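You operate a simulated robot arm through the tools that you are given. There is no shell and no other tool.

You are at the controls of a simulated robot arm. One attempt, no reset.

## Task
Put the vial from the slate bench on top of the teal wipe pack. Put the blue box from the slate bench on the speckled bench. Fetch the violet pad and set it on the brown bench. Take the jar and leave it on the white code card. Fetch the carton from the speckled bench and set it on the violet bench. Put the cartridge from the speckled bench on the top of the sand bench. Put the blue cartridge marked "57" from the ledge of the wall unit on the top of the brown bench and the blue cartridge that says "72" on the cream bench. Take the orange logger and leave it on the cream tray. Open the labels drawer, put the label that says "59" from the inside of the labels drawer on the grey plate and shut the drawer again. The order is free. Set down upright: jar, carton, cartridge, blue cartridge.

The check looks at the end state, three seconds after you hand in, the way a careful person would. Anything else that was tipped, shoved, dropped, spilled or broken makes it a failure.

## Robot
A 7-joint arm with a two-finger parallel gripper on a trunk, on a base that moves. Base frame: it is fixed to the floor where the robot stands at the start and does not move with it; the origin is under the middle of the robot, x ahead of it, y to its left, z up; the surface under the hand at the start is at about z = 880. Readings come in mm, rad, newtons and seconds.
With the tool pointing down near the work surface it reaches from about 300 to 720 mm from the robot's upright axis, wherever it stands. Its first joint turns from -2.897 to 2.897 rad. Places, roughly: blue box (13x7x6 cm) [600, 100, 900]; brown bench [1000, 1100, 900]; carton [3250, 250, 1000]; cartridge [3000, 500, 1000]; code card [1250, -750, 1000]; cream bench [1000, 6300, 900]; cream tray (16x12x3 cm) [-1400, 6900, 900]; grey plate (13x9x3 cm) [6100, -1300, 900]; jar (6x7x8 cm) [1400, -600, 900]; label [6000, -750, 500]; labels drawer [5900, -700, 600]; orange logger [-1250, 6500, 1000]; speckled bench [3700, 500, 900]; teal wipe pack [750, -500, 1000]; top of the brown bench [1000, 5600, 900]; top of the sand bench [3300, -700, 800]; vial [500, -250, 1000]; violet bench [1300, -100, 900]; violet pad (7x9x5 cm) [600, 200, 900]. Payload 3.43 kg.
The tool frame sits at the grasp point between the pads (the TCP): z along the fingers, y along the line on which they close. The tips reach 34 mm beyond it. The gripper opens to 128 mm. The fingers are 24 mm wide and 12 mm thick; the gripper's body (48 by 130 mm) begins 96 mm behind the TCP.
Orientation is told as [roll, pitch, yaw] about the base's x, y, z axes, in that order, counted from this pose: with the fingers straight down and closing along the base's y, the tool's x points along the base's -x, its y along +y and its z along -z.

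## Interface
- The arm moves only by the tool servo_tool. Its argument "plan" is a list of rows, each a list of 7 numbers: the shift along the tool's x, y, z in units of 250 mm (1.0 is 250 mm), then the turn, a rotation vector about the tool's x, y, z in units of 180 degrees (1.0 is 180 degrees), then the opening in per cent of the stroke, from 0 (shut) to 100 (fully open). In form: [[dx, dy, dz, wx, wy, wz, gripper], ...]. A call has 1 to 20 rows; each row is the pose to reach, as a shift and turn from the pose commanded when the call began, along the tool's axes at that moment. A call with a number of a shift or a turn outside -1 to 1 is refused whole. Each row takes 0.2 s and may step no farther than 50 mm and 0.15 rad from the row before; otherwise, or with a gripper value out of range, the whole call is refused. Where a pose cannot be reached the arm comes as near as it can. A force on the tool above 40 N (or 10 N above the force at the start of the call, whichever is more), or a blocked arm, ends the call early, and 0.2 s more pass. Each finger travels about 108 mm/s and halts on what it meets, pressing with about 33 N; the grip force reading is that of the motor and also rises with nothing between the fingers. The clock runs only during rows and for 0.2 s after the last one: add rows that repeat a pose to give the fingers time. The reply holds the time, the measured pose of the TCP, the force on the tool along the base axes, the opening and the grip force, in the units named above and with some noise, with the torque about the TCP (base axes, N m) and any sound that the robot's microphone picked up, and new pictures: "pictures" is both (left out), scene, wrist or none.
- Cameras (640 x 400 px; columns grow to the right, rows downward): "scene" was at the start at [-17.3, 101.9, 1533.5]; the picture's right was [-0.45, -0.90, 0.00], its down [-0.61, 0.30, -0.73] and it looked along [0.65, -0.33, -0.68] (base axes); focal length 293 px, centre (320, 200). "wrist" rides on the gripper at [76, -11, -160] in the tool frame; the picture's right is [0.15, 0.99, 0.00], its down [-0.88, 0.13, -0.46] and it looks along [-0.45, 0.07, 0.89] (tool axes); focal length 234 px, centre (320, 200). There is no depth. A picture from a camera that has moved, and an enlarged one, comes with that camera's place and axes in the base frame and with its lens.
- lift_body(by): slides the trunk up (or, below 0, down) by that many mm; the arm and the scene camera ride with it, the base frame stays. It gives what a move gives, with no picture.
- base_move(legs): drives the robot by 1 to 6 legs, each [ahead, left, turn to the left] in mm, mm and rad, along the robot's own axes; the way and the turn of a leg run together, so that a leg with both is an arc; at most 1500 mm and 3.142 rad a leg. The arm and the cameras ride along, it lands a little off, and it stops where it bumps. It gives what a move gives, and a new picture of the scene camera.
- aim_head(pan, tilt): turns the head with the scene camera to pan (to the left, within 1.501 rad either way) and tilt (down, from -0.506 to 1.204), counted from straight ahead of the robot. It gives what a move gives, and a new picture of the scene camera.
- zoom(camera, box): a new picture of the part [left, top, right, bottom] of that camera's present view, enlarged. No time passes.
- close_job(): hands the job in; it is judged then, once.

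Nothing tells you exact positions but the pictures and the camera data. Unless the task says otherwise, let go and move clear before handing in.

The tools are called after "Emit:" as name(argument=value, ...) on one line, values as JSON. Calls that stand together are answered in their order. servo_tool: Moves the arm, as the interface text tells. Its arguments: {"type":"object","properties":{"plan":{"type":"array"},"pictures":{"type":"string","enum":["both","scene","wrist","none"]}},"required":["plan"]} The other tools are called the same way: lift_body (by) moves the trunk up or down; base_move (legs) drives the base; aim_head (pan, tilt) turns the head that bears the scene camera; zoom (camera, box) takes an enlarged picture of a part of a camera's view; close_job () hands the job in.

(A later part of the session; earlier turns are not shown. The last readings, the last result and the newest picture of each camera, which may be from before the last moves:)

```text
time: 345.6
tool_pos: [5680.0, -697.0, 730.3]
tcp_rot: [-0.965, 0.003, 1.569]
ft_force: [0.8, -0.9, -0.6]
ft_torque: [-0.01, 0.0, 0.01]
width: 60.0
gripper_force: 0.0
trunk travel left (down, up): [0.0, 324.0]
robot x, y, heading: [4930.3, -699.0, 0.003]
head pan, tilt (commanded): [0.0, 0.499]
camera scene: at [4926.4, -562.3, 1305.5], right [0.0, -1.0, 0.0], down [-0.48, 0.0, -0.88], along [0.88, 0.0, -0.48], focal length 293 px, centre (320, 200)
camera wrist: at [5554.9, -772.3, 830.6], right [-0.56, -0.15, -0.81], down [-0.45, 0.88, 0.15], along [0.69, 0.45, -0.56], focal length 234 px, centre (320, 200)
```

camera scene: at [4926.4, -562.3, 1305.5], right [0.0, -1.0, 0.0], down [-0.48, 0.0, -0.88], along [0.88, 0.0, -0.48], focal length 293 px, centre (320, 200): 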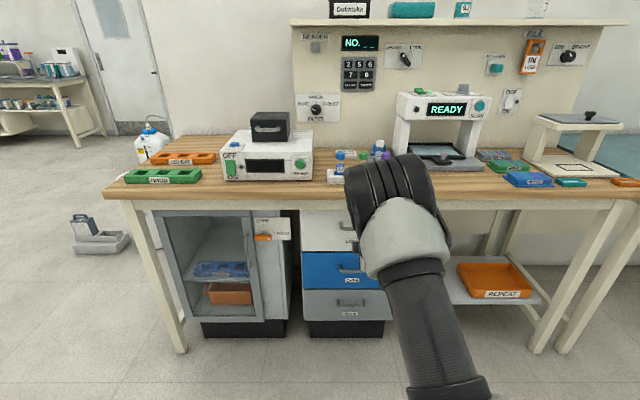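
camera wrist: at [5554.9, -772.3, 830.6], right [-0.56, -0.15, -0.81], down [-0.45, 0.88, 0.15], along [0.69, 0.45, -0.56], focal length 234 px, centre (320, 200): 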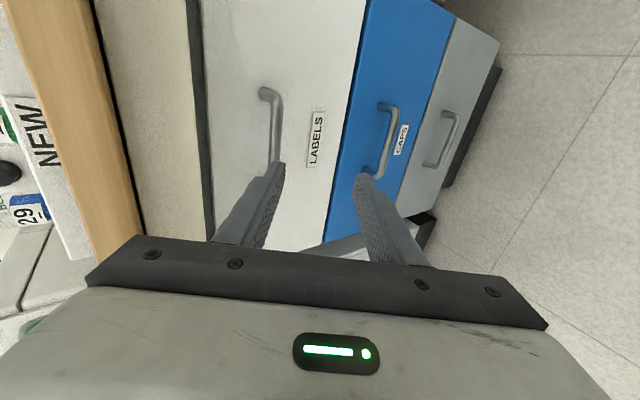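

The pose is reached. Wrist view confirms the bar at z≈713. I drive forward ~93 mm so the bar enters between the fingers.

Emit:
base_move(legs=[[92, 0, 0]])

Emit:
zoom(camera="wrist", box=[180, 80, 420, 260])

```text
time: 346.7
tool_pos: [5772.3, -698.1, 730.6]
tcp_rot: [-0.967, 0.002, 1.566]
ft_force: [0.1, -0.4, -0.2]
ft_torque: [0.0, -0.01, -0.01]
width: 60.2
gripper_force: 0.0
trunk travel left (down, up): [0.0, 324.0]
robot x, y, heading: [5017.7, -701.4, -0.004]
head pan, tilt (commanded): [0.0, 0.499]
camera scene: at [5018.9, -562.4, 1305.5], right [0.0, -1.0, 0.0], down [-0.48, 0.0, -0.88], along [0.88, 0.0, -0.48], focal length 293 px, centre (320, 200)
```

scene: 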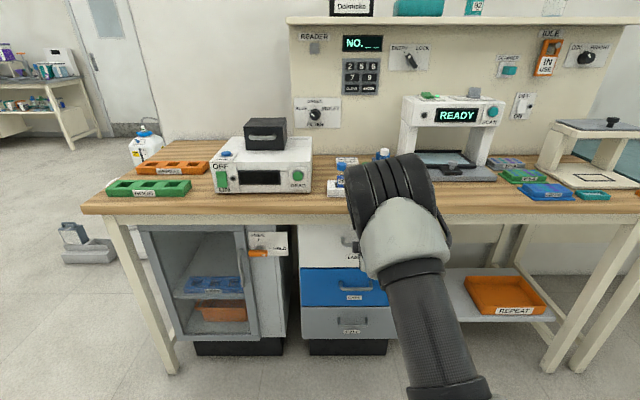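

```text
2.22 times, centred on (300, 170) of wrist
camera zoom: at [5647.0, -773.6, 830.7], right [-0.56, -0.15, -0.81], down [-0.45, 0.88, 0.15], along [0.69, 0.45, -0.56], focal length 520 px, centre (364, 267)
```

zoom: 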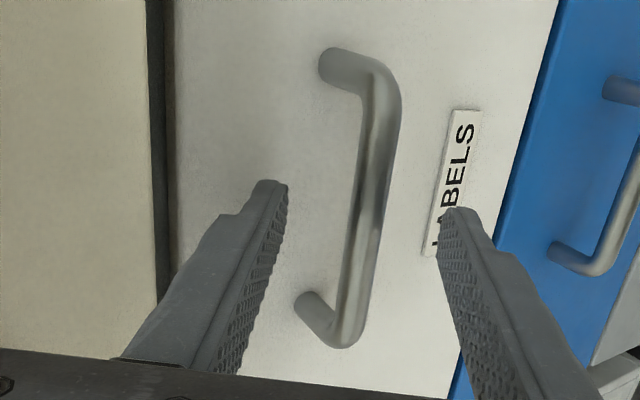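

The bar lies between the fingers. I close on it.

Emit:
servo_tool(plan=[[0, 0, 0.008, 0, 0, 0, 25], [0, 0, 0.008, 0, 0, 0, 10], [0, 0, 0.008, 0, 0, 0, 0], [0, 0, 0.008, 0, 0, 0, 0]], pictures="wrist")

```text
time: 347.7
tool_pos: [5773.7, -697.7, 730.5]
tcp_rot: [-0.962, 0.003, 1.568]
ft_force: [-4.7, 0.6, -2.1]
ft_torque: [-0.01, 0.13, 0.13]
width: 13.8
gripper_force: 45.2
trunk travel left (down, up): [0.0, 324.0]
robot x, y, heading: [5018.6, -700.4, -0.004]
head pan, tilt (commanded): [0.0, 0.499]
camera wrist: at [5648.9, -773.6, 829.2], right [-0.57, -0.15, -0.81], down [-0.45, 0.88, 0.15], along [0.69, 0.45, -0.56], focal length 234 px, centre (320, 200)
```

wrist: 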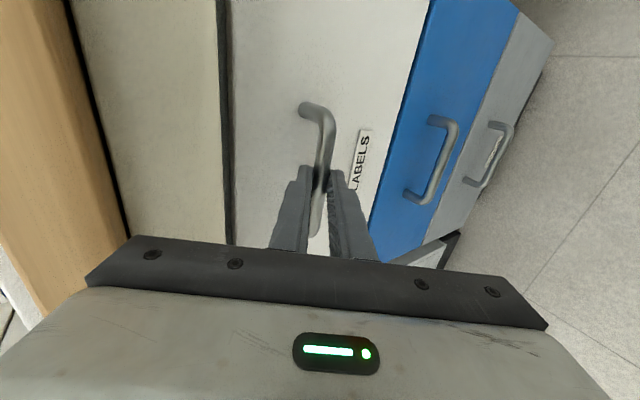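

The bar is gripped. I pull the drawer by backing the base 150 mm.

Emit:
base_move(legs=[[-150, 0, 0]])

Emit:
zoom(camera="wrist", box=[0, 0, 640, 400])

```text
time: 349.1
tool_pos: [5619.9, -700.3, 729.7]
tcp_rot: [-0.963, 0.003, 1.567]
ft_force: [1.4, 3.6, -7.4]
ft_torque: [-0.17, 0.13, 0.0]
width: 13.9
gripper_force: 44.5
trunk travel left (down, up): [0.0, 324.0]
robot x, y, heading: [4863.8, -700.6, -0.004]
head pan, tilt (commanded): [0.0, 0.499]
camera scene: at [4864.6, -561.6, 1305.4], right [0.0, -1.0, 0.0], down [-0.48, 0.0, -0.88], along [0.88, 0.0, -0.48], focal length 293 px, centre (320, 200)
```

scene: 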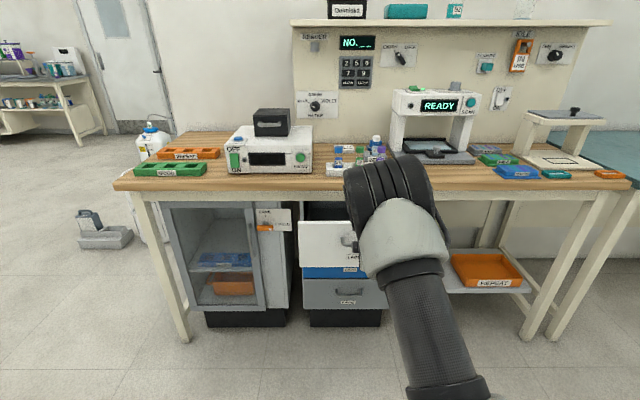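

```text
1.00 times, centred on (320, 200) of wrist (not enlarged: the box is as wide or as high as the picture)
camera zoom: at [5494.2, -773.5, 829.2], right [-0.57, -0.15, -0.81], down [-0.45, 0.88, 0.15], along [0.69, 0.45, -0.56], focal length 234 px, centre (320, 200)
```

zoom: 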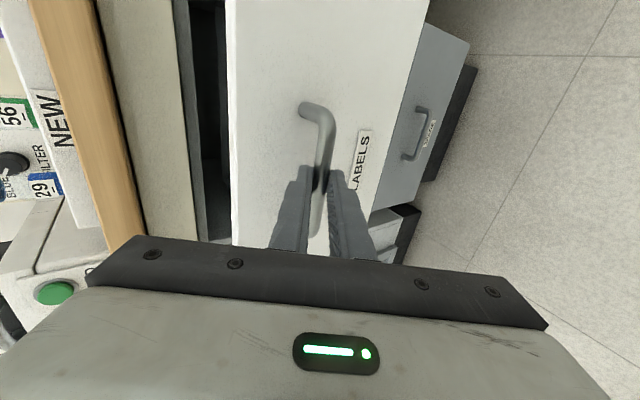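

The drawer is following (open ~155 mm). To avoid backing into the bench behind, I'll release, go vertical and re-grip the handle to pull further with the arm.

Emit:
servo_tool(plan=[[0, 0, 0, 0, 0, 0, 25], [0, 0, 0, 0, 0, 0, 47], [0, 0, 0, 0, 0, 0, 47]], pictures="none")

Emit:
base_move(legs=[[-60, 0, 0]])

Emit:
zoom(camera="wrist", box=[0, 0, 640, 400])

```text
time: 349.9
tool_pos: [5619.3, -699.8, 730.8]
tcp_rot: [-0.964, 0.002, 1.568]
ft_force: [-0.2, -0.4, 0.8]
ft_torque: [-0.02, -0.01, 0.02]
width: 60.3
gripper_force: 0.1
trunk travel left (down, up): [0.0, 324.0]
robot x, y, heading: [4862.9, -700.6, -0.005]
head pan, tilt (commanded): [0.0, 0.499]
```

```text
time: 350.9
tool_pos: [5560.0, -698.2, 729.7]
tcp_rot: [-0.964, 0.002, 1.568]
ft_force: [-0.2, 0.6, 0.4]
ft_torque: [0.02, 0.01, 0.02]
width: 60.0
gripper_force: 0.1
trunk travel left (down, up): [0.0, 324.0]
robot x, y, heading: [4803.6, -702.0, -0.008]
head pan, tilt (commanded): [0.0, 0.499]
camera scene: at [4804.6, -561.6, 1305.5], right [0.0, -1.0, 0.0], down [-0.48, 0.0, -0.88], along [0.88, 0.0, -0.48], focal length 293 px, centre (320, 200)
```

scene: 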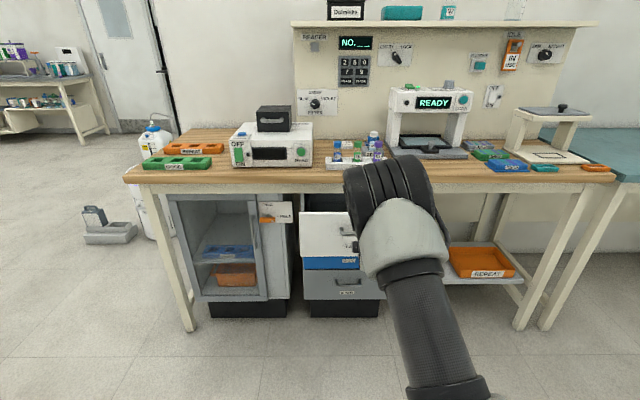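

```text
1.00 times, centred on (320, 200) of wrist (not enlarged: the box is as wide or as high as the picture)
camera zoom: at [5434.4, -773.7, 829.5], right [-0.56, -0.14, -0.81], down [-0.44, 0.88, 0.15], along [0.7, 0.45, -0.56], focal length 234 px, centre (320, 200)
```

zoom: 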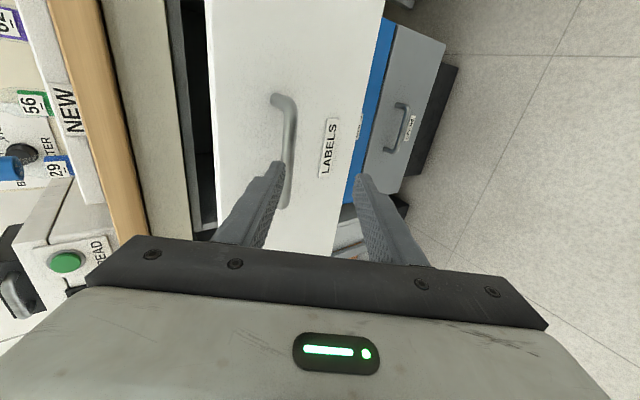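

Emit:
servo_tool(plan=[[0, -0.08, -0.056, -0.0437, 0, 0, 47], [0, -0.16, -0.112, -0.0873, 0, 0, 47], [0, -0.24, -0.168, -0.131, 0, 0, 47], [0, -0.32, -0.224, -0.1746, 0, 0, 47], [0, -0.4, -0.28, -0.2183, 0, 0, 47], [0, -0.48, -0.336, -0.262, 0, 0, 47], [0, -0.557, -0.39, -0.3056, 0, 0, 47], [0, -0.557, -0.39, -0.3056, 0, 0, 47]], pictures="wrist")

```text
time: 352.7
tool_pos: [5507.6, -711.2, 891.4]
tcp_rot: [-0.002, -0.001, 1.568]
ft_force: [-0.1, -0.7, 0.4]
ft_torque: [0.0, -0.05, -0.01]
width: 60.2
gripper_force: 0.1
out of reach, approached as far as the arm can: row 6, 7, 8
trunk travel left (down, up): [0.0, 324.0]
robot x, y, heading: [4805.3, -701.4, 0.001]
head pan, tilt (commanded): [0.0, 0.499]
camera wrist: at [5517.4, -786.2, 1051.2], right [-0.99, -0.14, 0.0], down [-0.13, 0.88, 0.45], along [-0.06, 0.45, -0.89], focal length 234 px, centre (320, 200)
```

wrist: 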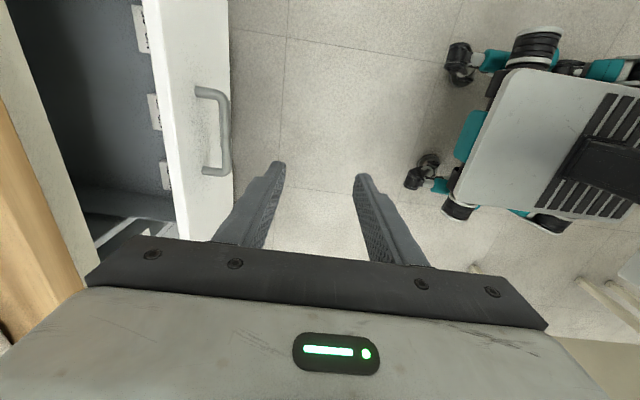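

The drawer shows white label cards standing just behind its front. I bring the base forward and look into the drawer.

Emit:
servo_tool(plan=[[0, 0.1, 0, 0, 0, 0, 47], [0, 0.2, 0, 0, 0, 0, 47], [0, 0.3, 0, 0, 0, 0, 47], [0, 0.4, 0, 0, 0, 0, 47], [0, 0.4, 0, 0, 0, 0, 47]], pictures="none")

Emit:
base_move(legs=[[200, 0, 0]])

Emit:
aim_head(pan=0.0, tilt=0.8)

Emit:
zoom(camera="wrist", box=[0, 0, 640, 400])

```text
time: 353.9
tool_pos: [5407.0, -709.6, 890.1]
tcp_rot: [-0.007, 0.0, 1.565]
ft_force: [0.4, 0.1, -0.3]
ft_torque: [0.02, -0.01, -0.02]
width: 60.1
gripper_force: 0.1
trunk travel left (down, up): [0.0, 324.0]
robot x, y, heading: [4802.3, -701.1, -0.007]
head pan, tilt (commanded): [0.0, 0.499]
```

```text
time: 355.5
tool_pos: [5613.7, -710.2, 890.0]
tcp_rot: [-0.002, 0.002, 1.57]
ft_force: [0.2, -0.4, -0.7]
ft_torque: [0.05, 0.0, 0.01]
width: 60.3
gripper_force: 0.0
trunk travel left (down, up): [0.0, 324.0]
robot x, y, heading: [5012.4, -702.4, -0.003]
head pan, tilt (commanded): [0.0, 0.499]
camera scene: at [5009.6, -562.2, 1305.5], right [0.0, -1.0, 0.0], down [-0.48, 0.0, -0.88], along [0.88, 0.0, -0.48], focal length 293 px, centre (320, 200)
```

scene: 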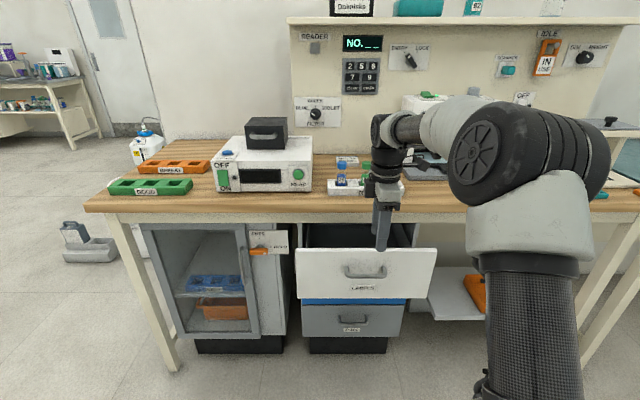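

```text
time: 356.3
tool_pos: [5612.8, -708.0, 889.2]
tcp_rot: [-0.005, 0.002, 1.57]
ft_force: [-0.1, -0.7, -0.6]
ft_torque: [0.02, -0.01, -0.03]
width: 60.4
gripper_force: 0.0
trunk travel left (down, up): [0.0, 324.0]
robot x, y, heading: [5012.4, -701.8, -0.007]
head pan, tilt (commanded): [0.0, 0.799]
camera scene: at [4999.4, -562.2, 1279.6], right [0.0, -1.0, 0.0], down [-0.72, 0.0, -0.7], along [0.7, 0.0, -0.72], focal length 293 px, centre (320, 200)
```

scene: 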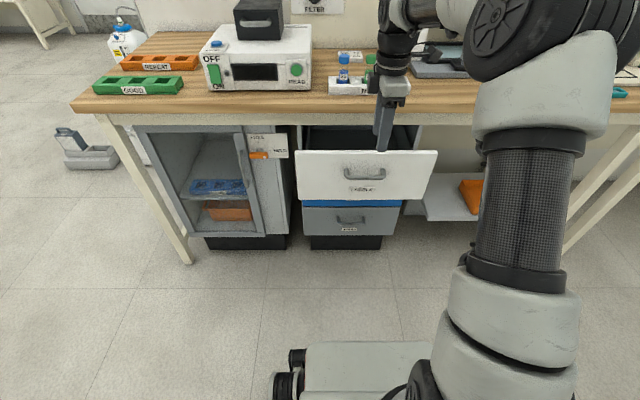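

```text
1.00 times, centred on (320, 200) of wrist (not enlarged: the box is as wide or as high as the picture)
camera zoom: at [5624.1, -784.5, 1048.5], right [-0.99, -0.14, 0.0], down [-0.13, 0.88, 0.45], along [-0.06, 0.45, -0.89], focal length 234 px, centre (320, 200)
```

zoom: 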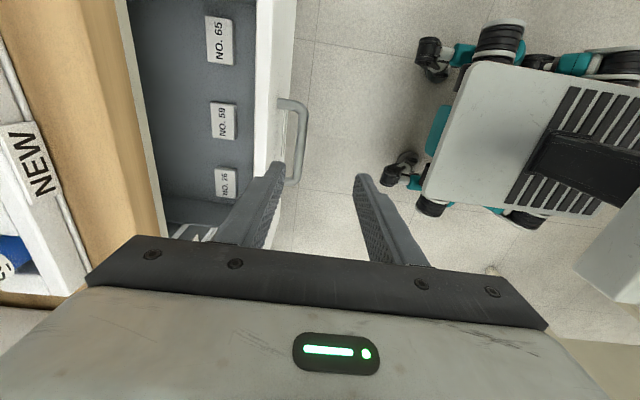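

Emit:
zoom(camera="wrist", box=[120, 0, 320, 240])

Emit:
zoom(camera="wrist", box=[180, 80, 280, 150])

```text
1.67 times, centred on (220, 120) of wrist
camera zoom: at [5624.1, -784.5, 1048.5], right [-0.99, -0.14, 0.0], down [-0.13, 0.88, 0.45], along [-0.06, 0.45, -0.89], focal length 390 px, centre (487, 333)
```

zoom: 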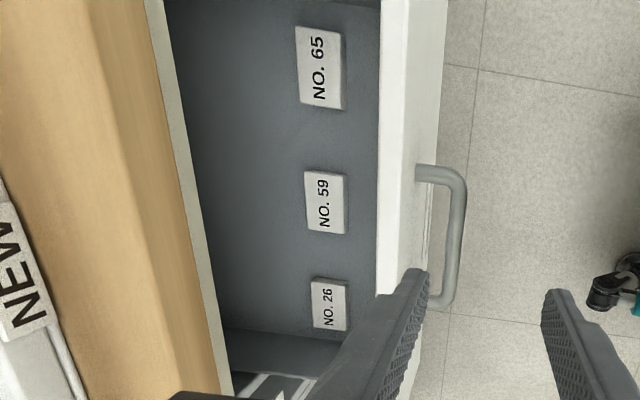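

```text
5.71 times, centred on (230, 115) of wrist
camera zoom: at [5624.1, -784.5, 1048.5], right [-0.99, -0.14, 0.0], down [-0.13, 0.88, 0.45], along [-0.06, 0.45, -0.89], focal length 1338 px, centre (834, 686)
```

zoom: 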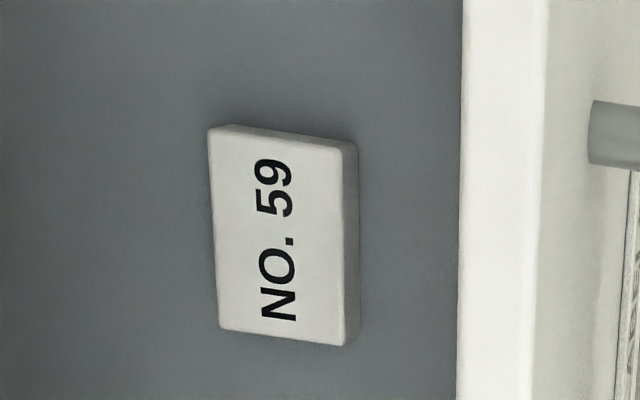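

The drawer holds flat label cards NO. 65, NO. 59, NO. 26 on its floor. I need it open wider; I position vertically over the bar to re-grip.

Emit:
servo_tool(plan=[[-0.01, -0.05, 0.1, 0, 0, 0, 28], [-0.02, -0.108, 0.25, 0, 0, 0, 28], [-0.03, -0.108, 0.4, 0, 0, 0, 28], [-0.03, -0.108, 0.48, 0, 0, 0, 28], [-0.03, -0.108, 0.48, 0, 0, 0, 28]], pictures="both")

Emit:
zoom(camera="wrist", box=[220, 80, 420, 240])

Emit:
zoom(camera="scene", box=[290, 80, 450, 220])

```text
time: 357.5
tool_pos: [5640.9, -701.6, 771.1]
tcp_rot: [-0.005, 0.002, 1.57]
ft_force: [0.1, 0.1, 0.0]
ft_torque: [-0.02, -0.01, 0.03]
width: 35.7
gripper_force: 0.2
trunk travel left (down, up): [0.0, 324.0]
robot x, y, heading: [5005.3, -700.1, 0.002]
head pan, tilt (commanded): [0.0, 0.799]
camera scene: at [4999.4, -562.2, 1279.5], right [0.0, -1.0, 0.0], down [-0.72, 0.0, -0.7], along [0.7, 0.0, -0.72], focal length 293 px, centre (320, 200)
camera wrist: at [5651.9, -777.1, 929.9], right [-0.99, -0.14, 0.0], down [-0.13, 0.88, 0.45], along [-0.06, 0.45, -0.89], focal length 234 px, centre (320, 200)
```

scene: 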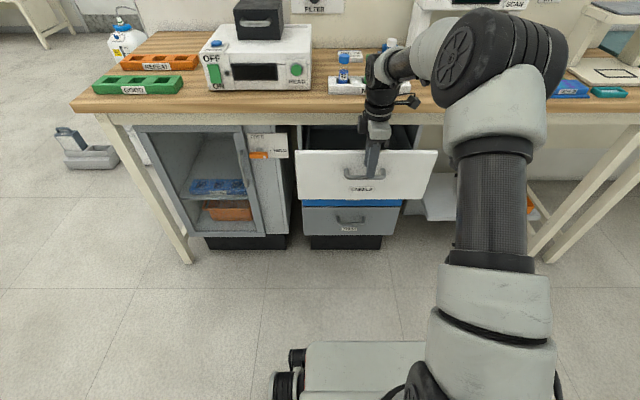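
wrist: 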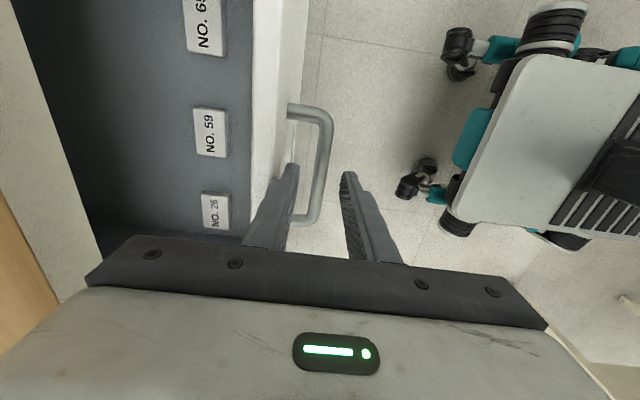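

```text
2.50 times, centred on (320, 160) of wrist
camera zoom: at [5651.9, -777.1, 929.9], right [-0.99, -0.14, 0.0], down [-0.13, 0.88, 0.45], along [-0.06, 0.45, -0.89], focal length 585 px, centre (320, 300)
```

zoom: 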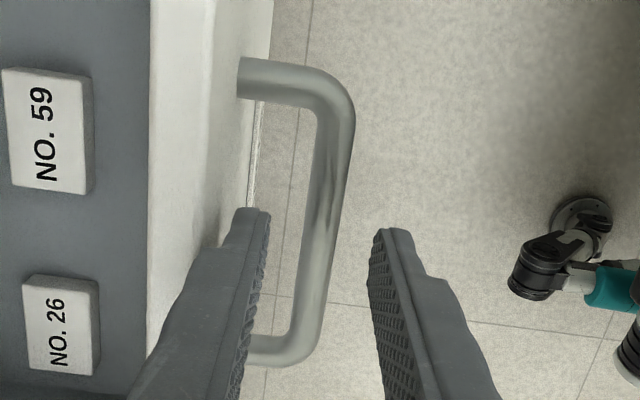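

```text
2.86 times, centred on (370, 150) of scene
camera zoom: at [4999.4, -562.2, 1279.5], right [0.0, -1.0, 0.0], down [-0.72, 0.0, -0.7], along [0.7, 0.0, -0.72], focal length 837 px, centre (177, 343)
```

zoom: 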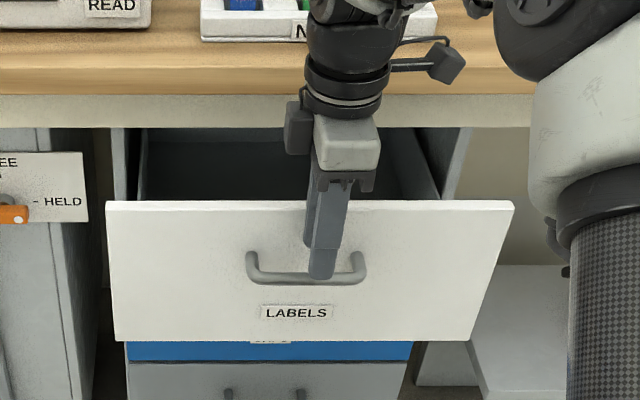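

The bar is centred between the fingers with clearance behind. I lower, grip, and pull with the arm.

Emit:
servo_tool(plan=[[0, 0.003, 0.05, 0, 0, 0, 28], [0, 0.003, 0.1, 0, 0, 0, 28], [0, 0.003, 0.15, 0, 0, 0, 28], [0, 0.003, 0.15, 0, 0, 0, 10], [0, 0.003, 0.15, 0, 0, 0, 0], [0, 0.003, 0.15, 0, 0, 0, 0]], pictures="wrist")

```text
time: 358.9
tool_pos: [5641.2, -701.8, 732.2]
tcp_rot: [-0.003, 0.001, 1.57]
ft_force: [0.2, -0.3, -3.6]
ft_torque: [-0.27, -0.04, 0.19]
width: 13.7
gripper_force: 44.8
trunk travel left (down, up): [0.0, 324.0]
robot x, y, heading: [5013.0, -704.4, -0.003]
head pan, tilt (commanded): [0.0, 0.799]
camera wrist: at [5651.5, -776.7, 891.6], right [-0.99, -0.15, 0.0], down [-0.13, 0.88, 0.45], along [-0.06, 0.45, -0.89], focal length 234 px, centre (320, 200)
```

wrist: 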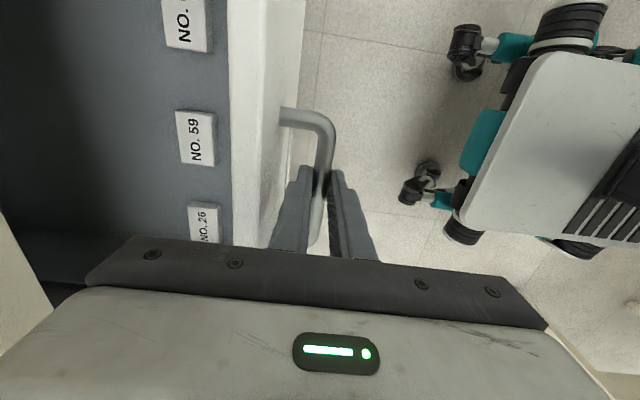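

Emit:
servo_tool(plan=[[0, 0.08, 0, 0, 0, 0, 0], [0, 0.17, 0, 0, 0, 0, 0], [0, 0.26, 0, 0, 0, 0, 0], [0, 0.35, 0, 0, 0, 0, 0], [0, 0.44, 0, 0, 0, 0, 0], [0, 0.53, 0, 0, 0, 0, 0], [0, 0.58, 0, 0, 0, 0, 0], [0, 0.58, 0, 0, 0, 0, 0]], pictures="both")

```text
time: 360.7
tool_pos: [5494.3, -701.6, 732.2]
tcp_rot: [-0.007, 0.002, 1.569]
ft_force: [-0.5, 6.6, 21.3]
ft_torque: [-0.8, 0.07, 0.06]
width: 13.6
gripper_force: 45.1
trunk travel left (down, up): [0.0, 324.0]
robot x, y, heading: [5009.2, -703.8, -0.004]
head pan, tilt (commanded): [0.0, 0.799]
camera scene: at [4998.2, -561.7, 1279.7], right [0.0, -1.0, 0.0], down [-0.72, 0.0, -0.7], along [0.7, 0.0, -0.72], focal length 293 px, centre (320, 200)
camera wrist: at [5505.2, -776.7, 891.7], right [-0.99, -0.15, -0.01], down [-0.13, 0.88, 0.45], along [-0.06, 0.45, -0.89], focal length 234 px, centre (320, 200)
```

scene: 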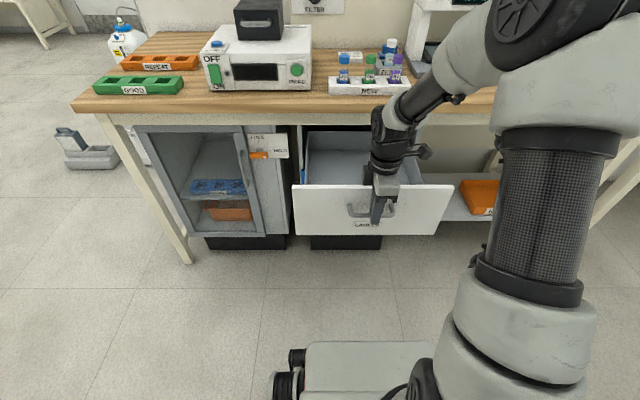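
wrist: 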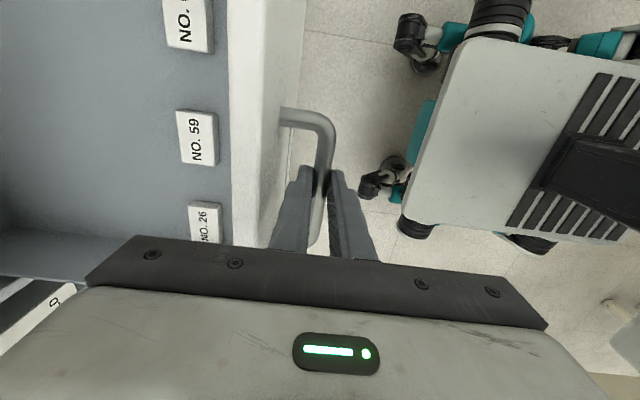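

The drawer is open about 300 mm. I release the handle and rise.

Emit:
servo_tool(plan=[[0, 0, 0, 0, 0, 0, 15], [0, 0, 0, 0, 0, 0, 28], [0, 0, 0, 0, 0, 0, 28], [0, 0, -0.12, 0, 0, 0, 28], [0, 0, -0.28, 0, 0, 0, 28], [0, 0, -0.46, 0, 0, 0, 40], [0, 0, -0.64, 0, 0, 0, 55], [0, 0, -0.64, 0, 0, 0, 60]], pictures="wrist")

Emit:
zoom(camera="wrist", box=[120, 20, 320, 220])

```text
time: 362.5
tool_pos: [5494.6, -701.2, 890.3]
tcp_rot: [-0.004, 0.002, 1.569]
ft_force: [-0.2, 0.5, 0.7]
ft_torque: [-0.02, 0.02, -0.04]
width: 76.7
gripper_force: 0.0
trunk travel left (down, up): [0.0, 324.0]
robot x, y, heading: [5010.1, -700.2, -0.004]
head pan, tilt (commanded): [0.0, 0.799]
camera wrist: at [5505.3, -775.6, 1049.3], right [-0.99, -0.14, 0.0], down [-0.13, 0.88, 0.45], along [-0.06, 0.45, -0.89], focal length 234 px, centre (320, 200)
```

wrist: 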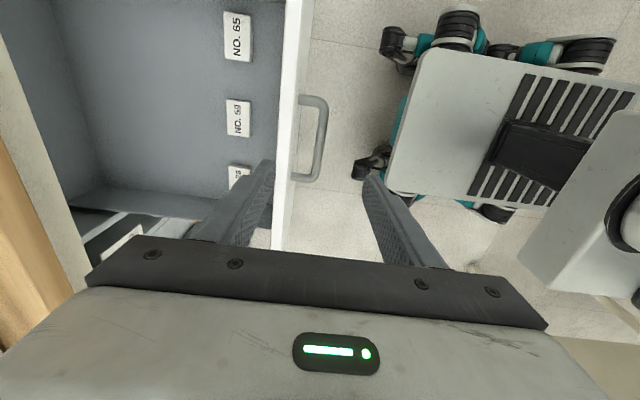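

```text
2.00 times, centred on (220, 120) of wrist
camera zoom: at [5505.3, -775.6, 1049.3], right [-0.99, -0.14, 0.0], down [-0.13, 0.88, 0.45], along [-0.06, 0.45, -0.89], focal length 468 px, centre (520, 360)
```

zoom: 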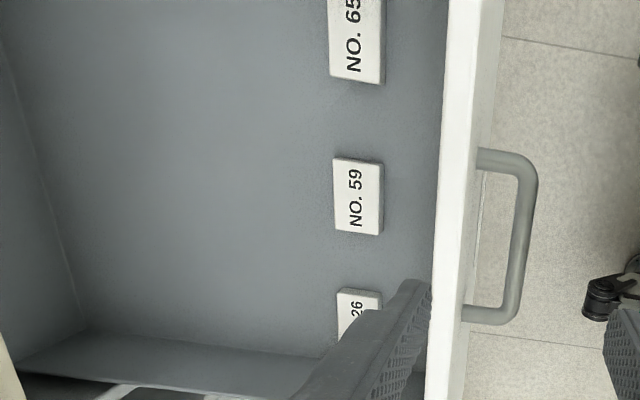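

Emit:
servo_tool(plan=[[0, -0.18, 0, 0, 0, 0, 60], [0, -0.36, 0.05, 0, 0, 0, 60], [0, -0.54, 0.15, 0, 0, 0, 60], [0, -0.58, 0.3, 0, 0, 0, 60], [0, -0.58, 0.36, 0, 0, 0, 60], [0, -0.58, 0.36, 0, 0, 0, 60]], pictures="both")

Emit:
zoom(camera="wrist", box=[220, 80, 420, 220])

```text
refused: row 3 steps farther than a row can; nothing moved
```

```text
2.86 times, centred on (320, 150) of wrist
camera zoom: at [5505.3, -775.6, 1049.3], right [-0.99, -0.14, 0.0], down [-0.13, 0.88, 0.45], along [-0.06, 0.45, -0.89], focal length 669 px, centre (320, 343)
```

zoom: 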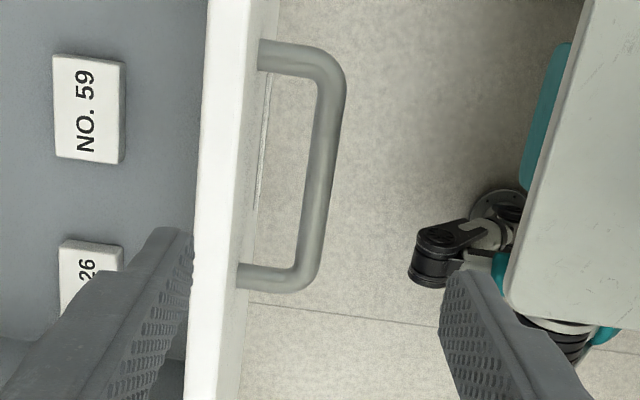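

Emit:
servo_tool(plan=[[0, -0.15, 0, 0, 0, 0, 60], [0, -0.3, 0.05, 0, 0, 0, 60], [0, -0.44, 0.12, 0, 0, 0, 60], [0, -0.54, 0.22, 0, 0, 0, 60], [0, -0.58, 0.32, 0, 0, 0, 60], [0, -0.58, 0.36, 0, 0, 0, 60], [0, -0.58, 0.36, 0, 0, 0, 60]], pictures="both")

Emit:
zoom(camera="wrist", box=[220, 80, 420, 220])

```text
time: 364.1
tool_pos: [5639.5, -701.3, 802.3]
tcp_rot: [-0.003, 0.002, 1.568]
ft_force: [-0.8, -0.5, -0.1]
ft_torque: [0.02, 0.01, -0.01]
width: 77.0
gripper_force: 0.0
trunk travel left (down, up): [0.0, 324.0]
robot x, y, heading: [5013.3, -703.8, -0.003]
head pan, tilt (commanded): [0.0, 0.799]
camera scene: at [4999.4, -562.2, 1279.5], right [0.0, -1.0, 0.0], down [-0.72, 0.0, -0.7], along [0.7, 0.0, -0.72], focal length 293 px, centre (320, 200)
camera wrist: at [5650.5, -776.3, 961.0], right [-0.99, -0.14, 0.0], down [-0.13, 0.88, 0.45], along [-0.06, 0.45, -0.89], focal length 234 px, centre (320, 200)
```

scene: 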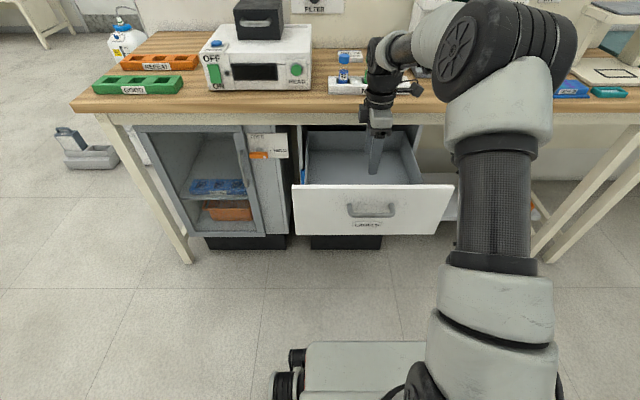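
wrist: 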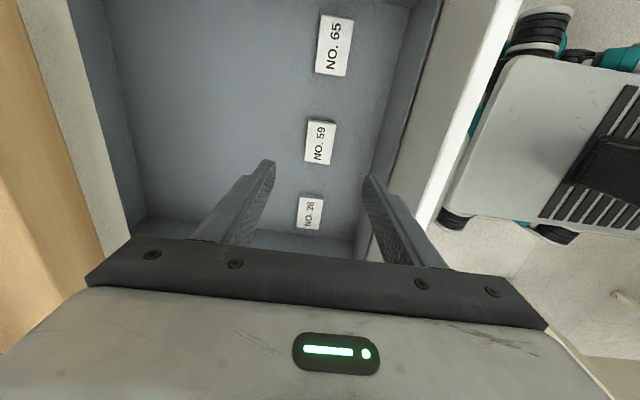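

```text
2.86 times, centred on (320, 150) of wrist
camera zoom: at [5650.5, -776.3, 961.0], right [-0.99, -0.14, 0.0], down [-0.13, 0.88, 0.45], along [-0.06, 0.45, -0.89], focal length 669 px, centre (320, 343)
```

zoom: 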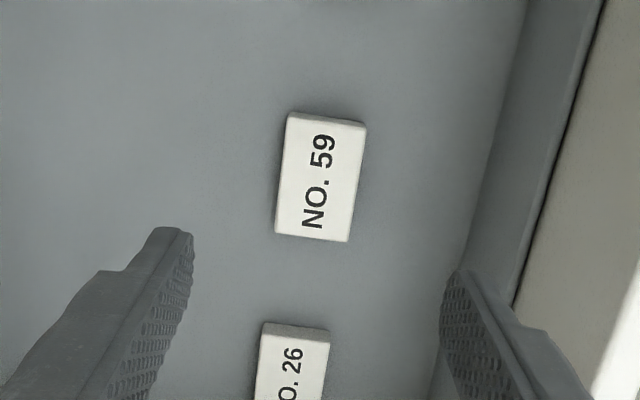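

Label NO. 59: top at z≈618, centre (5641,-696), 39×59 mm, square to the drawer. I descend around it.

Emit:
servo_tool(plan=[[-0.02, -0.008, 0.12, 0, 0, 0, 50], [-0.02, -0.008, 0.28, 0, 0, 0, 50], [-0.02, -0.008, 0.42, 0, 0, 0, 50], [-0.02, -0.008, 0.52, 0, 0, 0, 50], [-0.02, -0.008, 0.57, 0, 0, 0, 50], [-0.02, -0.008, 0.57, 0, 0, 0, 50]], pictures="both")

Emit:
zoom(camera="wrist", box=[240, 100, 400, 210])

```text
time: 365.5
tool_pos: [5642.3, -695.0, 657.4]
tcp_rot: [-0.005, 0.002, 1.569]
ft_force: [0.2, 0.4, -0.1]
ft_torque: [-0.01, -0.02, -0.02]
width: 64.0
gripper_force: 0.1
trunk travel left (down, up): [0.0, 324.0]
robot x, y, heading: [5009.4, -701.4, -0.007]
head pan, tilt (commanded): [0.0, 0.799]
camera scene: at [4999.4, -562.2, 1279.5], right [0.0, -1.0, 0.0], down [-0.72, 0.0, -0.7], along [0.7, 0.0, -0.72], focal length 293 px, centre (320, 200)
camera wrist: at [5653.4, -771.9, 816.7], right [-0.99, -0.14, 0.0], down [-0.13, 0.88, 0.45], along [-0.06, 0.45, -0.89], focal length 234 px, centre (320, 200)
```

scene: 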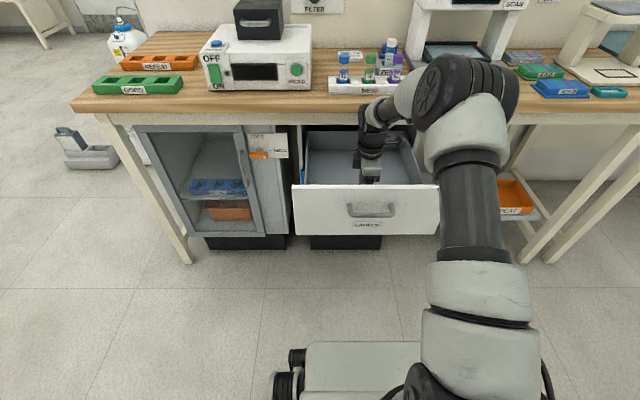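
wrist: 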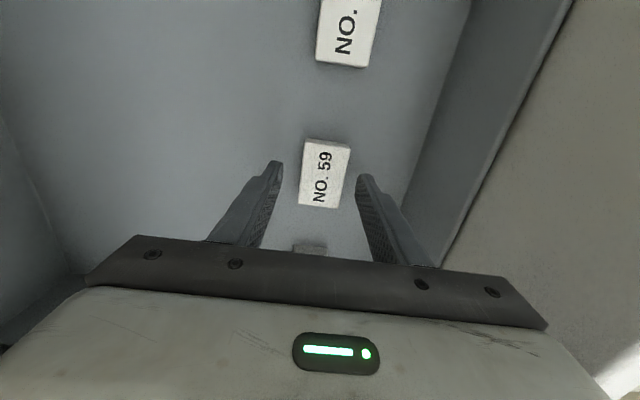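

```text
3.64 times, centred on (320, 155) of wrist
camera zoom: at [5653.4, -771.9, 816.7], right [-0.99, -0.14, 0.0], down [-0.13, 0.88, 0.45], along [-0.06, 0.45, -0.89], focal length 852 px, centre (320, 364)
```

zoom: 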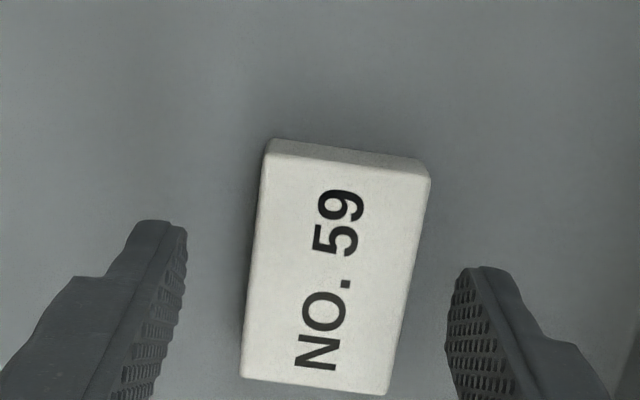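

Emit:
servo_tool(plan=[[0, 0.004, 0.02, 0, 0, 0, 50], [0, 0.004, 0.036, 0, 0, 0, 50], [0, 0.004, 0.05, 0, 0, 0, 50], [0, 0.004, 0.05, 0, 0, 0, 50]], pictures="none")

Emit:
servo_tool(plan=[[0, 0, 0.008, 0, 0, 0, 50], [0, 0, 0.016, 0, 0, 0, 50], [0, 0, 0.016, 0, 0, 0, 50]], pictures="wrist")

```text
time: 366.5
tool_pos: [5642.4, -695.8, 646.6]
tcp_rot: [-0.005, 0.001, 1.569]
ft_force: [0.2, -0.6, 0.2]
ft_torque: [0.0, 0.0, -0.02]
width: 64.0
gripper_force: 0.1
trunk travel left (down, up): [0.0, 324.0]
robot x, y, heading: [5008.6, -699.2, 0.001]
head pan, tilt (commanded): [0.0, 0.799]
```

```text
time: 367.3
tool_pos: [5642.8, -697.7, 643.1]
tcp_rot: [-0.003, 0.001, 1.569]
ft_force: [0.9, 0.5, 0.2]
ft_torque: [0.0, -0.03, 0.01]
width: 64.1
gripper_force: 0.1
trunk travel left (down, up): [0.0, 324.0]
robot x, y, heading: [5007.3, -700.5, -0.005]
head pan, tilt (commanded): [0.0, 0.799]
camera wrist: at [5652.2, -771.9, 802.1], right [-0.99, -0.14, 0.0], down [-0.13, 0.88, 0.45], along [-0.06, 0.45, -0.89], focal length 234 px, centre (320, 200)
```

wrist: 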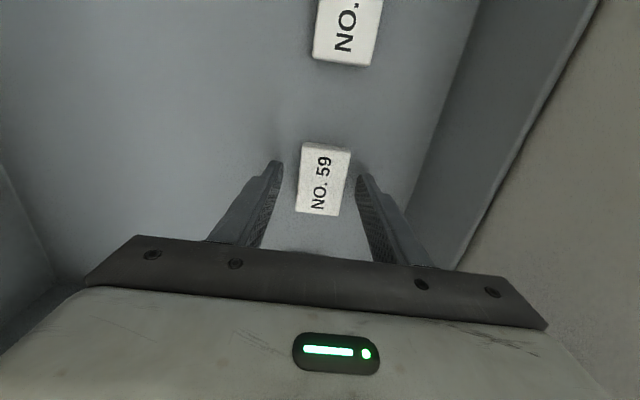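

Emit:
servo_tool(plan=[[0, 0, 0, 0, 0, 0, 35], [0, 0, 0, 0, 0, 0, 20], [0, 0, 0, 0, 0, 0, 0], [0, 0, 0, 0, 0, 0, 0]], pictures="none")

Emit:
servo_tool(plan=[[0, 0, -0.06, 0, 0, 0, 0], [0, 0, -0.16, 0, 0, 0, 0], [0, 0, -0.3, 0, 0, 0, 0], [0, 0, -0.46, 0, 0, 0, 0], [0, 0, -0.62, 0, 0, 0, 0], [0, 0, -0.8, 0, 0, 0, 0], [0, 0, -0.98, 0, 0, 0, 0], [0, 0, -0.98, 0, 0, 0, 0]], pictures="both")

Emit:
zoom(camera="wrist", box=[220, 100, 420, 240])

```text
time: 368.3
tool_pos: [5641.7, -696.6, 641.5]
tcp_rot: [-0.004, 0.001, 1.57]
ft_force: [0.1, 1.4, -0.1]
ft_torque: [-0.01, 0.02, 0.0]
width: 38.8
gripper_force: 33.5
trunk travel left (down, up): [0.0, 324.0]
robot x, y, heading: [5011.8, -699.3, 0.001]
head pan, tilt (commanded): [0.0, 0.799]
```

```text
time: 370.1
tool_pos: [5639.6, -698.6, 893.0]
tcp_rot: [-0.004, 0.002, 1.569]
ft_force: [-0.3, -0.6, -0.6]
ft_torque: [0.02, -0.01, 0.04]
width: 39.1
gripper_force: 33.1
trunk travel left (down, up): [0.0, 324.0]
robot x, y, heading: [5008.8, -704.4, -0.001]
head pan, tilt (commanded): [0.0, 0.799]
camera scene: at [4999.4, -562.2, 1279.5], right [0.0, -1.0, 0.0], down [-0.72, 0.0, -0.7], along [0.7, 0.0, -0.72], focal length 293 px, centre (320, 200)
camera wrist: at [5649.8, -774.1, 1051.2], right [-0.99, -0.14, 0.0], down [-0.13, 0.88, 0.45], along [-0.06, 0.45, -0.89], focal length 234 px, centre (320, 200)
```

scene: 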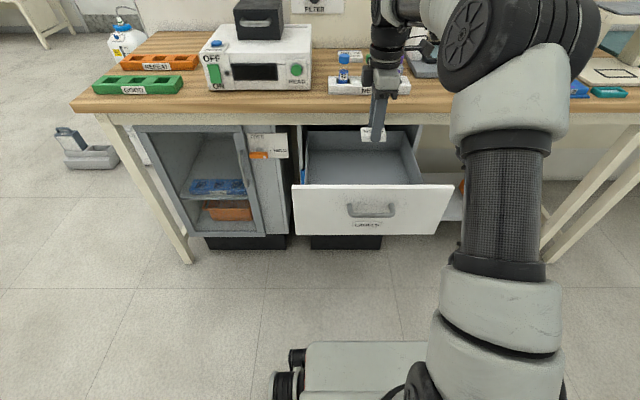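
wrist: 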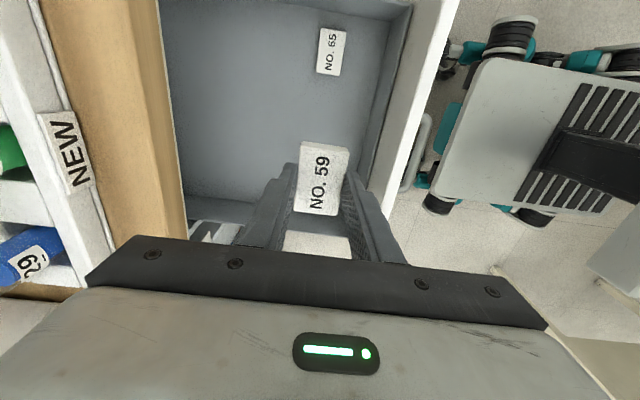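

```text
2.86 times, centred on (320, 170) of wrist
camera zoom: at [5649.8, -774.1, 1051.2], right [-0.99, -0.14, 0.0], down [-0.13, 0.88, 0.45], along [-0.06, 0.45, -0.89], focal length 669 px, centre (320, 286)
```

zoom: 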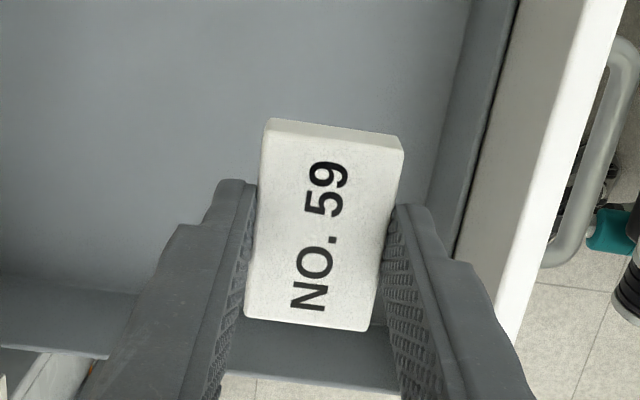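

Label NO. 59 is held level. I raise, retract and drive to the right to face the grey plate.

Emit:
servo_tool(plan=[[0, 0.1, -0.12, 0, 0, 0, 0], [0, 0.2, -0.26, 0, 0, 0, 0], [0, 0.3, -0.4, 0, 0, 0, 0], [0, 0.4, -0.54, 0, 0, 0, 0], [0, 0.44, -0.68, 0, 0, 0, 0], [0, 0.44, -0.68, 0, 0, 0, 0]], pictures="none")

Emit:
base_move(legs=[[0, -590, 0]])

Emit:
lift_body(by=200)

Emit:
aim_head(pan=0.0, tilt=0.7)

```text
time: 371.5
tool_pos: [5532.3, -696.7, 1057.7]
tcp_rot: [-0.004, 0.0, 1.569]
ft_force: [-0.4, 0.4, -0.6]
ft_torque: [-0.02, 0.0, -0.01]
width: 39.0
gripper_force: 33.1
trunk travel left (down, up): [0.0, 324.0]
robot x, y, heading: [5012.8, -700.1, 0.0]
head pan, tilt (commanded): [0.0, 0.799]
```

```text
time: 377.6
tool_pos: [5534.0, -1280.0, 1057.4]
tcp_rot: [-0.003, 0.001, 1.573]
ft_force: [-0.4, 0.2, 0.2]
ft_torque: [0.04, 0.02, -0.01]
width: 38.8
gripper_force: 32.7
trunk travel left (down, up): [0.0, 324.0]
robot x, y, heading: [5009.7, -1287.6, 0.002]
head pan, tilt (commanded): [0.0, 0.799]
camera scene: at [4998.9, -1146.3, 1279.5], right [0.0, -1.0, 0.0], down [-0.72, 0.0, -0.7], along [0.7, 0.0, -0.72], focal length 293 px, centre (320, 200)
```

scene: 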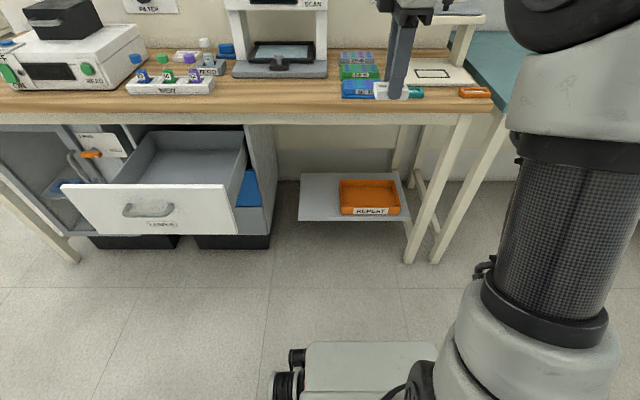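

```text
time: 379.8
tool_pos: [5534.9, -1279.0, 1256.6]
tcp_rot: [-0.002, 0.002, 1.572]
ft_force: [-0.8, -0.7, -0.4]
ft_torque: [-0.01, 0.04, -0.02]
width: 39.1
gripper_force: 33.3
trunk travel left (down, up): [-200.0, 124.0]
robot x, y, heading: [5010.4, -1284.6, 0.004]
head pan, tilt (commanded): [0.0, 0.799]
```

```text
time: 380.4
tool_pos: [5533.8, -1277.6, 1258.7]
tcp_rot: [-0.003, 0.0, 1.573]
ft_force: [-0.4, 0.8, 0.1]
ft_torque: [-0.01, 0.0, 0.01]
width: 39.0
gripper_force: 33.3
trunk travel left (down, up): [-200.0, 124.0]
robot x, y, heading: [5011.5, -1285.0, 0.004]
head pan, tilt (commanded): [0.0, 0.7]
camera scene: at [5003.2, -1146.3, 1487.7], right [0.0, -1.0, 0.0], down [-0.64, 0.0, -0.76], along [0.76, 0.0, -0.64], focal length 293 px, centre (320, 200)
```

scene: 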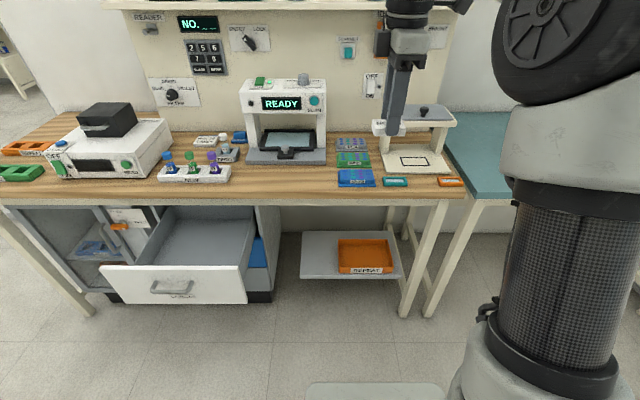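

Emit:
zoom(camera="scene", box=[320, 120, 420, 200])

```text
5.00 times, centred on (370, 160) of scene
camera zoom: at [5003.2, -1146.3, 1487.7], right [0.0, -1.0, 0.0], down [-0.64, 0.0, -0.76], along [0.76, 0.0, -0.64], focal length 1465 px, centre (70, 400)
```

zoom: 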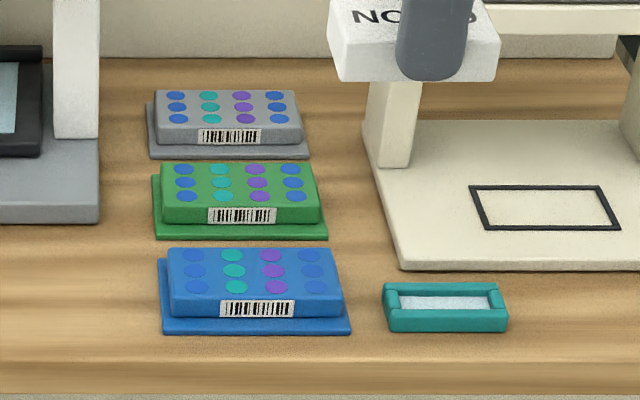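

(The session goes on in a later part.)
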